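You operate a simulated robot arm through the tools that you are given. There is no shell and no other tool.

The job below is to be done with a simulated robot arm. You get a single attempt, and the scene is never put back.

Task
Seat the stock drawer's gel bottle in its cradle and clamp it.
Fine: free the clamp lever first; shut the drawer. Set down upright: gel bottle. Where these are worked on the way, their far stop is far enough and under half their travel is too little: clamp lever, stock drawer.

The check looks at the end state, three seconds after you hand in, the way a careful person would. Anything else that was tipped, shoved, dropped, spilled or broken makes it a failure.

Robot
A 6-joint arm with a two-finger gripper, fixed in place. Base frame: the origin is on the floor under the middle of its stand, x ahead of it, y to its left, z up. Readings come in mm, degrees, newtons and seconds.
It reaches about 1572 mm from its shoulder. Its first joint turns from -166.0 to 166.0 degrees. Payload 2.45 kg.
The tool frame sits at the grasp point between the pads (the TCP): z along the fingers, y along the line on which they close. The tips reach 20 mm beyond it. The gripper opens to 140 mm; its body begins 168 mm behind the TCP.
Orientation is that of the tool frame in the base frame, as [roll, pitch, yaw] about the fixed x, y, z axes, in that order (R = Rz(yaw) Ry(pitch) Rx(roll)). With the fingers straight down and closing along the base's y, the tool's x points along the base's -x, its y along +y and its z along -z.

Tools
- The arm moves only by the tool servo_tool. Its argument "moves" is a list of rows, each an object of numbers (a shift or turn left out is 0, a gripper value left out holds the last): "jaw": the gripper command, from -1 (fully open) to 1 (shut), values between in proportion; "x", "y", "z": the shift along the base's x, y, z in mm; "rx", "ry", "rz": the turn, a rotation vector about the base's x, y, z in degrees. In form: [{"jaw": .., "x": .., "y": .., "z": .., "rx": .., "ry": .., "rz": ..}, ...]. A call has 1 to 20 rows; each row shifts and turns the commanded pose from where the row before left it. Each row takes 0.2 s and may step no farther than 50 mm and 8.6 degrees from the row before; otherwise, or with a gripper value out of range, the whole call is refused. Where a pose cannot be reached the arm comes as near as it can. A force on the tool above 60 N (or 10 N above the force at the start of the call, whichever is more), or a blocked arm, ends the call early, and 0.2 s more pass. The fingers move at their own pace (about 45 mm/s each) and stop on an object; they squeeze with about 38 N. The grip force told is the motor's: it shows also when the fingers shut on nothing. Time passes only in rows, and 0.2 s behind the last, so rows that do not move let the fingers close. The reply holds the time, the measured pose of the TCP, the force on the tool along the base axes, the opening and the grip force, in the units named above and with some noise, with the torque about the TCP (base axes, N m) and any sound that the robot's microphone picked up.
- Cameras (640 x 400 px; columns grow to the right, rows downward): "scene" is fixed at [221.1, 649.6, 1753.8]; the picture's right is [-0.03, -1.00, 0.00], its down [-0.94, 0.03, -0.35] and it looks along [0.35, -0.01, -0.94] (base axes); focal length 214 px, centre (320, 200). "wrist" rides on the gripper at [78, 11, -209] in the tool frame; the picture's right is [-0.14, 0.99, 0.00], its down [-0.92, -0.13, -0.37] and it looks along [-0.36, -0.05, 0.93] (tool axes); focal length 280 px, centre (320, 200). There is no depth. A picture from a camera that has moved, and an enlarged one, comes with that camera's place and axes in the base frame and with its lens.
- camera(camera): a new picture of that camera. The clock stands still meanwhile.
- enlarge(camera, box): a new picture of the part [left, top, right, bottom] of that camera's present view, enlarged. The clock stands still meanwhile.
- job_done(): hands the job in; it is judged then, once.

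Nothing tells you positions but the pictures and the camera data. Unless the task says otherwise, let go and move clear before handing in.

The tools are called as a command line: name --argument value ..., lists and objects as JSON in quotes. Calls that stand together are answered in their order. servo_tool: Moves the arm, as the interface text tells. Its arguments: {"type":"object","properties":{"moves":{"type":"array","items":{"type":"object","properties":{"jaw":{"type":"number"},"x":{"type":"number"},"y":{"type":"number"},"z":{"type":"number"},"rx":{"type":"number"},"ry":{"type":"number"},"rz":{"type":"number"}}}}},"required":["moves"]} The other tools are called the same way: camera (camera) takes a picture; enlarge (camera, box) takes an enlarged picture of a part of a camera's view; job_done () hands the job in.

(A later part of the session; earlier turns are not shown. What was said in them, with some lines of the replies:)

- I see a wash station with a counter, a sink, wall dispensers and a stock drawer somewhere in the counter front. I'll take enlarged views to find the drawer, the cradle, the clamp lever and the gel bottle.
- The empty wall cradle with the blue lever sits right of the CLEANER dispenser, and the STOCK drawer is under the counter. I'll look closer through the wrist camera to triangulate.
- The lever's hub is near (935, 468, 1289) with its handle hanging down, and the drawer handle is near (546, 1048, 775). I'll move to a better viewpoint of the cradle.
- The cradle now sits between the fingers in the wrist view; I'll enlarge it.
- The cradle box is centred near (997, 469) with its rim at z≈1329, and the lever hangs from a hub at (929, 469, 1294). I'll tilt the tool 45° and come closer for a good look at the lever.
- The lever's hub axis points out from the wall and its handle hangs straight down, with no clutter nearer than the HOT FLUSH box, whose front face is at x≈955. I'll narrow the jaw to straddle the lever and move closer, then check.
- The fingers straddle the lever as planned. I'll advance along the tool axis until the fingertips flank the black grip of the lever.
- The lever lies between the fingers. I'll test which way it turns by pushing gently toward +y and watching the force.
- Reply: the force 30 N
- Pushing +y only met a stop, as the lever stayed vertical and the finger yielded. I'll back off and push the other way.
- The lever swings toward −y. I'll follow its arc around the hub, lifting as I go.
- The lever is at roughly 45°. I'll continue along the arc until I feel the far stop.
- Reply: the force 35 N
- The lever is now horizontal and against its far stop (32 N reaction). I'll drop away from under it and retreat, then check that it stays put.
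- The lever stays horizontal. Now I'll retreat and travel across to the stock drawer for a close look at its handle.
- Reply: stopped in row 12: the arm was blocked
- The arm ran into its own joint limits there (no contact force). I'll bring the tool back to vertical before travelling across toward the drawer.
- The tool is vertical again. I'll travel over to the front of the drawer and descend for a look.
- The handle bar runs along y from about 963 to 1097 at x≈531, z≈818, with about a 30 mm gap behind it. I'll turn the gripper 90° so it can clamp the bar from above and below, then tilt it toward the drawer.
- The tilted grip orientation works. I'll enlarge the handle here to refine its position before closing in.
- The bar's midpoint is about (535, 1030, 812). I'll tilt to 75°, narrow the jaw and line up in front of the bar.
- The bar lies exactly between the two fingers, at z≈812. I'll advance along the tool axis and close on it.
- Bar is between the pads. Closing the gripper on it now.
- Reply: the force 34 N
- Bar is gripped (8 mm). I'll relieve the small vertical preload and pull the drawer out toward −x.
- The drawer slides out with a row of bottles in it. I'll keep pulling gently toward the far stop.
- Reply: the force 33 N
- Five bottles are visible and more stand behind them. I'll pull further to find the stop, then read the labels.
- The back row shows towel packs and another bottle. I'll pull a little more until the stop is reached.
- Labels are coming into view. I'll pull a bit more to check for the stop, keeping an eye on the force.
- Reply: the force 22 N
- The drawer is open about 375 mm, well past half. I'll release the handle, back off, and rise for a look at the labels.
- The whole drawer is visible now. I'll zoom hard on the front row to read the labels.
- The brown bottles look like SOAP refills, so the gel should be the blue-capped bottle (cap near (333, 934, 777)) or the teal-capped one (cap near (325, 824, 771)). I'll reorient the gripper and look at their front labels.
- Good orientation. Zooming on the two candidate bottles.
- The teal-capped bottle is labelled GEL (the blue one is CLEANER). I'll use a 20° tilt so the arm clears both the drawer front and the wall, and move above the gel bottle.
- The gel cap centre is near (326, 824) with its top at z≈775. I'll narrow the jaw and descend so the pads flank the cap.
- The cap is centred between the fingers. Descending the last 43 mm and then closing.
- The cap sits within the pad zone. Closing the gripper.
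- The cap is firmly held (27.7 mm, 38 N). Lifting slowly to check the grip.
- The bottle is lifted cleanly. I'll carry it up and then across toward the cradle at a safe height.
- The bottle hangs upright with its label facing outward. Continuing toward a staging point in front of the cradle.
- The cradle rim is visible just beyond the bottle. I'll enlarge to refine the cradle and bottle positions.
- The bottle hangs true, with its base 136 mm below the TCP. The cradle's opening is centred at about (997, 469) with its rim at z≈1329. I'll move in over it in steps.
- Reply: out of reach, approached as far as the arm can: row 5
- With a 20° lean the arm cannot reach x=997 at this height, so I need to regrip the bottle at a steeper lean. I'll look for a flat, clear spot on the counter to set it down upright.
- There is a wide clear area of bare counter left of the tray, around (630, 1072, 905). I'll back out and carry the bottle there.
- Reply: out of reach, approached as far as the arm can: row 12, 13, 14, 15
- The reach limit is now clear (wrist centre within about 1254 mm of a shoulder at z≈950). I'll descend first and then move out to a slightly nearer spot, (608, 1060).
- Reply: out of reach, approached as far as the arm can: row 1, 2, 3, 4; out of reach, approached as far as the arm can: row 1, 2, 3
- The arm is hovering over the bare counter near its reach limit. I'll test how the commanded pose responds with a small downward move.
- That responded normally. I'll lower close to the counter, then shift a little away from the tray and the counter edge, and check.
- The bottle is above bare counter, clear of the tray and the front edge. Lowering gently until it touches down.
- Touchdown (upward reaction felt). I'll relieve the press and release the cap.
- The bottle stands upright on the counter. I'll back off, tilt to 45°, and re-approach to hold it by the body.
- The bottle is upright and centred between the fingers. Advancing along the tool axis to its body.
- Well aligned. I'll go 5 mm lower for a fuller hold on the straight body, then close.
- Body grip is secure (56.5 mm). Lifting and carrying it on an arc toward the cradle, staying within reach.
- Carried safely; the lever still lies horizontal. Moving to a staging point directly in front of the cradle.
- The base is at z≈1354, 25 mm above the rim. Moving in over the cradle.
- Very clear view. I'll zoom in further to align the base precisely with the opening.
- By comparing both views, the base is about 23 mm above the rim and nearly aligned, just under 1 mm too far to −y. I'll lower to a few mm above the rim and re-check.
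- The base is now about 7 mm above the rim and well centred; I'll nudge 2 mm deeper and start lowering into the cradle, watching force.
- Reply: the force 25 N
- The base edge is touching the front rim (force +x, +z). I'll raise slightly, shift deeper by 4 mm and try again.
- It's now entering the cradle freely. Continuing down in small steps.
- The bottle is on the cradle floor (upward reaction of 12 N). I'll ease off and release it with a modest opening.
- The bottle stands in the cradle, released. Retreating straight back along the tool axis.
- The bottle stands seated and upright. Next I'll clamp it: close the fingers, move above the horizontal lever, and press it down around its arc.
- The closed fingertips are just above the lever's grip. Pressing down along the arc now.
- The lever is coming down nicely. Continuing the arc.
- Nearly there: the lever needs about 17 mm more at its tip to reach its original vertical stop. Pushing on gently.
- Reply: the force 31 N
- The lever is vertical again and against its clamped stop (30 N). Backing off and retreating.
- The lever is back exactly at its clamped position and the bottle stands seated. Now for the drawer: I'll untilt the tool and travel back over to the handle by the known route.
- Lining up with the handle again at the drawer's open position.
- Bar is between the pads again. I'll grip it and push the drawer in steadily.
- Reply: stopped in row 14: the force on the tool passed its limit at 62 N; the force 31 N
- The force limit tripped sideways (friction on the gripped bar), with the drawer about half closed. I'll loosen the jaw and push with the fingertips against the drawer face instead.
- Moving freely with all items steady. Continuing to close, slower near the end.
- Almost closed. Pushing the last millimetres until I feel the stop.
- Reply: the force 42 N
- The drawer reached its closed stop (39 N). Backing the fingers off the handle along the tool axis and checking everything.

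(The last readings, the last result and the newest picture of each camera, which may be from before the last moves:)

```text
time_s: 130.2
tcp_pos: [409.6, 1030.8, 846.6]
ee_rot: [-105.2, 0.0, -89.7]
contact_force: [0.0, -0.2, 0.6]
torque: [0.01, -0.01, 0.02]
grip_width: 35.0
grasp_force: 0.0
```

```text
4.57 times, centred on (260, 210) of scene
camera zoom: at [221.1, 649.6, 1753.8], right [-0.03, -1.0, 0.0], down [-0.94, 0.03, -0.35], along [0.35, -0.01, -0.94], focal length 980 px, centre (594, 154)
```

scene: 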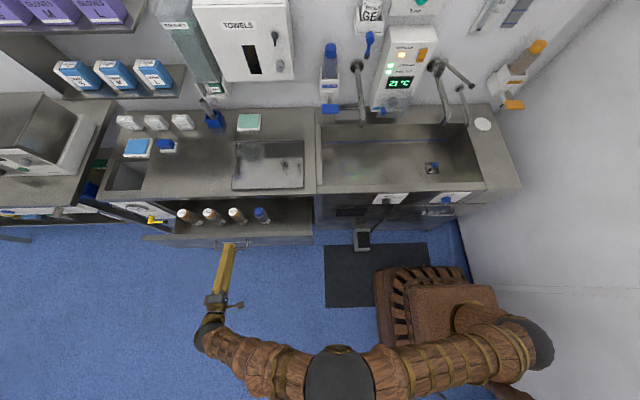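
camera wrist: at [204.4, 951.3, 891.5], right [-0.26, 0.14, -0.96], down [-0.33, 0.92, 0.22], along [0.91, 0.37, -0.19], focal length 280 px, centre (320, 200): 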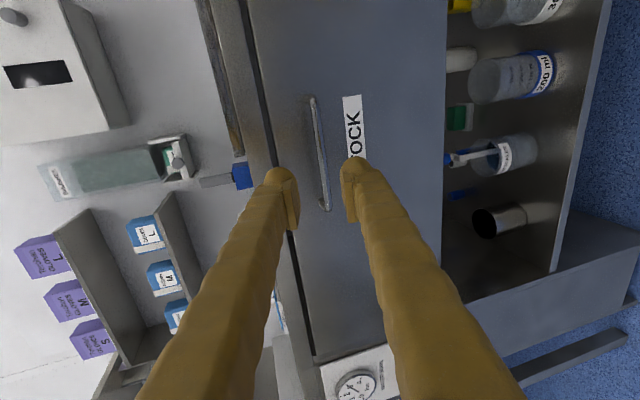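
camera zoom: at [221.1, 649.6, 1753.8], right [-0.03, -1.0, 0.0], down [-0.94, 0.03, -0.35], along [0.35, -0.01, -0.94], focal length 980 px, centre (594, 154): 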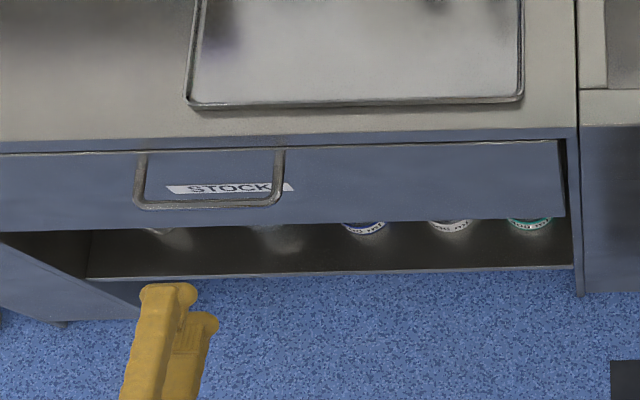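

The drawer is closed exactly as it was at the start. I'll do a last check of the cradle, the lever and the rest of the scene.

enlarge --camera "scene" --box '[330, 0, 430, 75]'

camera --camera "scene"

servo_tool --moves '[{"x": -30, "z": 20}, {"x": -30, "z": 30}, {"z": 40}, {"z": 40}, {"z": 40}, {}]'

```text
5.33 times, centred on (380, 38) of scene
camera zoom: at [221.1, 649.6, 1753.8], right [-0.03, -1.0, 0.0], down [-0.94, 0.03, -0.35], along [0.35, -0.01, -0.94], focal length 1144 px, centre (0, 1067)
```

zoom: 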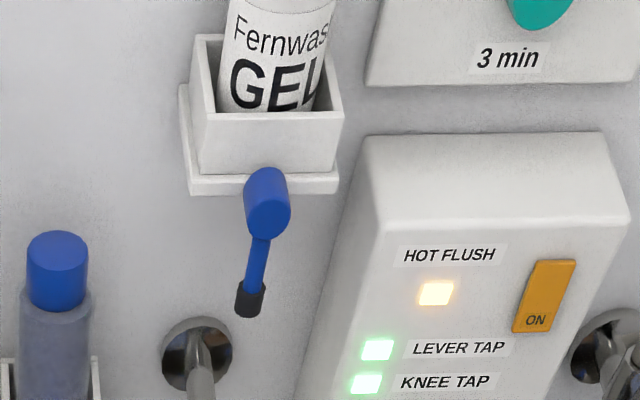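

```text
taken
```

scene: 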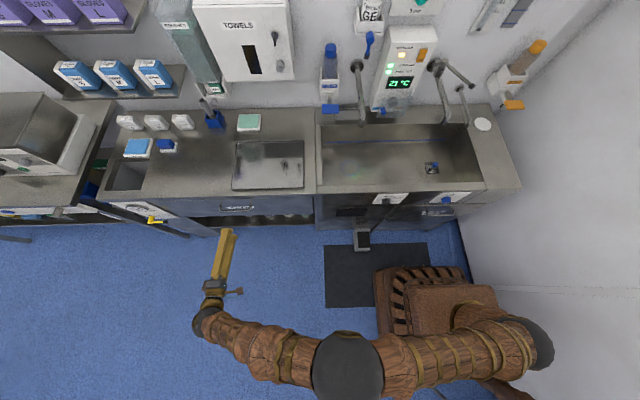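

```text
time_s: 131.6
tcp_pos: [347.7, 1032.0, 1018.0]
ee_rot: [-105.2, 0.0, -89.9]
contact_force: [0.4, 0.1, 0.2]
torque: [0.02, 0.0, -0.03]
grip_width: 35.1
grasp_force: 0.0
```

The gel bottle is seated upright in its cradle, the clamp lever is back at its clamped stop, and the drawer is shut. The arm is clear and nothing else looks disturbed, so I'm handing the job in.

job_done

```text
The job is handed in.
```

The gel bottle from the stock drawer is standing upright in its wall cradle and clamped, and the drawer is shut. I've handed the job in; no result has come back.

- **Lever:** I swung it to its far stop before touching the drawer. After the bottle was seated I swung it back until it met its stop, the same position it started in.
- **Bottle:** The teal-capped one is labelled GEL. The arm couldn't reach the cradle with my first grip, so I set the bottle upright on bare counter left of the tray and picked it up again at a steeper tilt. It touched the front rim once on the way in. After I shifted it 4 mm deeper, it went down to the cradle floor freely.
- **Drawer:** I opened it about 375 mm without reaching its far stop; from the counter's depth, that is well over half its travel. While closing it, the push stopped once at the force limit (62 N) from sideways load on the handle. I finished by pushing on the drawer front until it met its closed stop. The bottles in its front row, the ones still visible by then, were upright after that stop.

In the last pictures nothing else looked moved. The gripper had let go and was clear of the drawer when I handed in.
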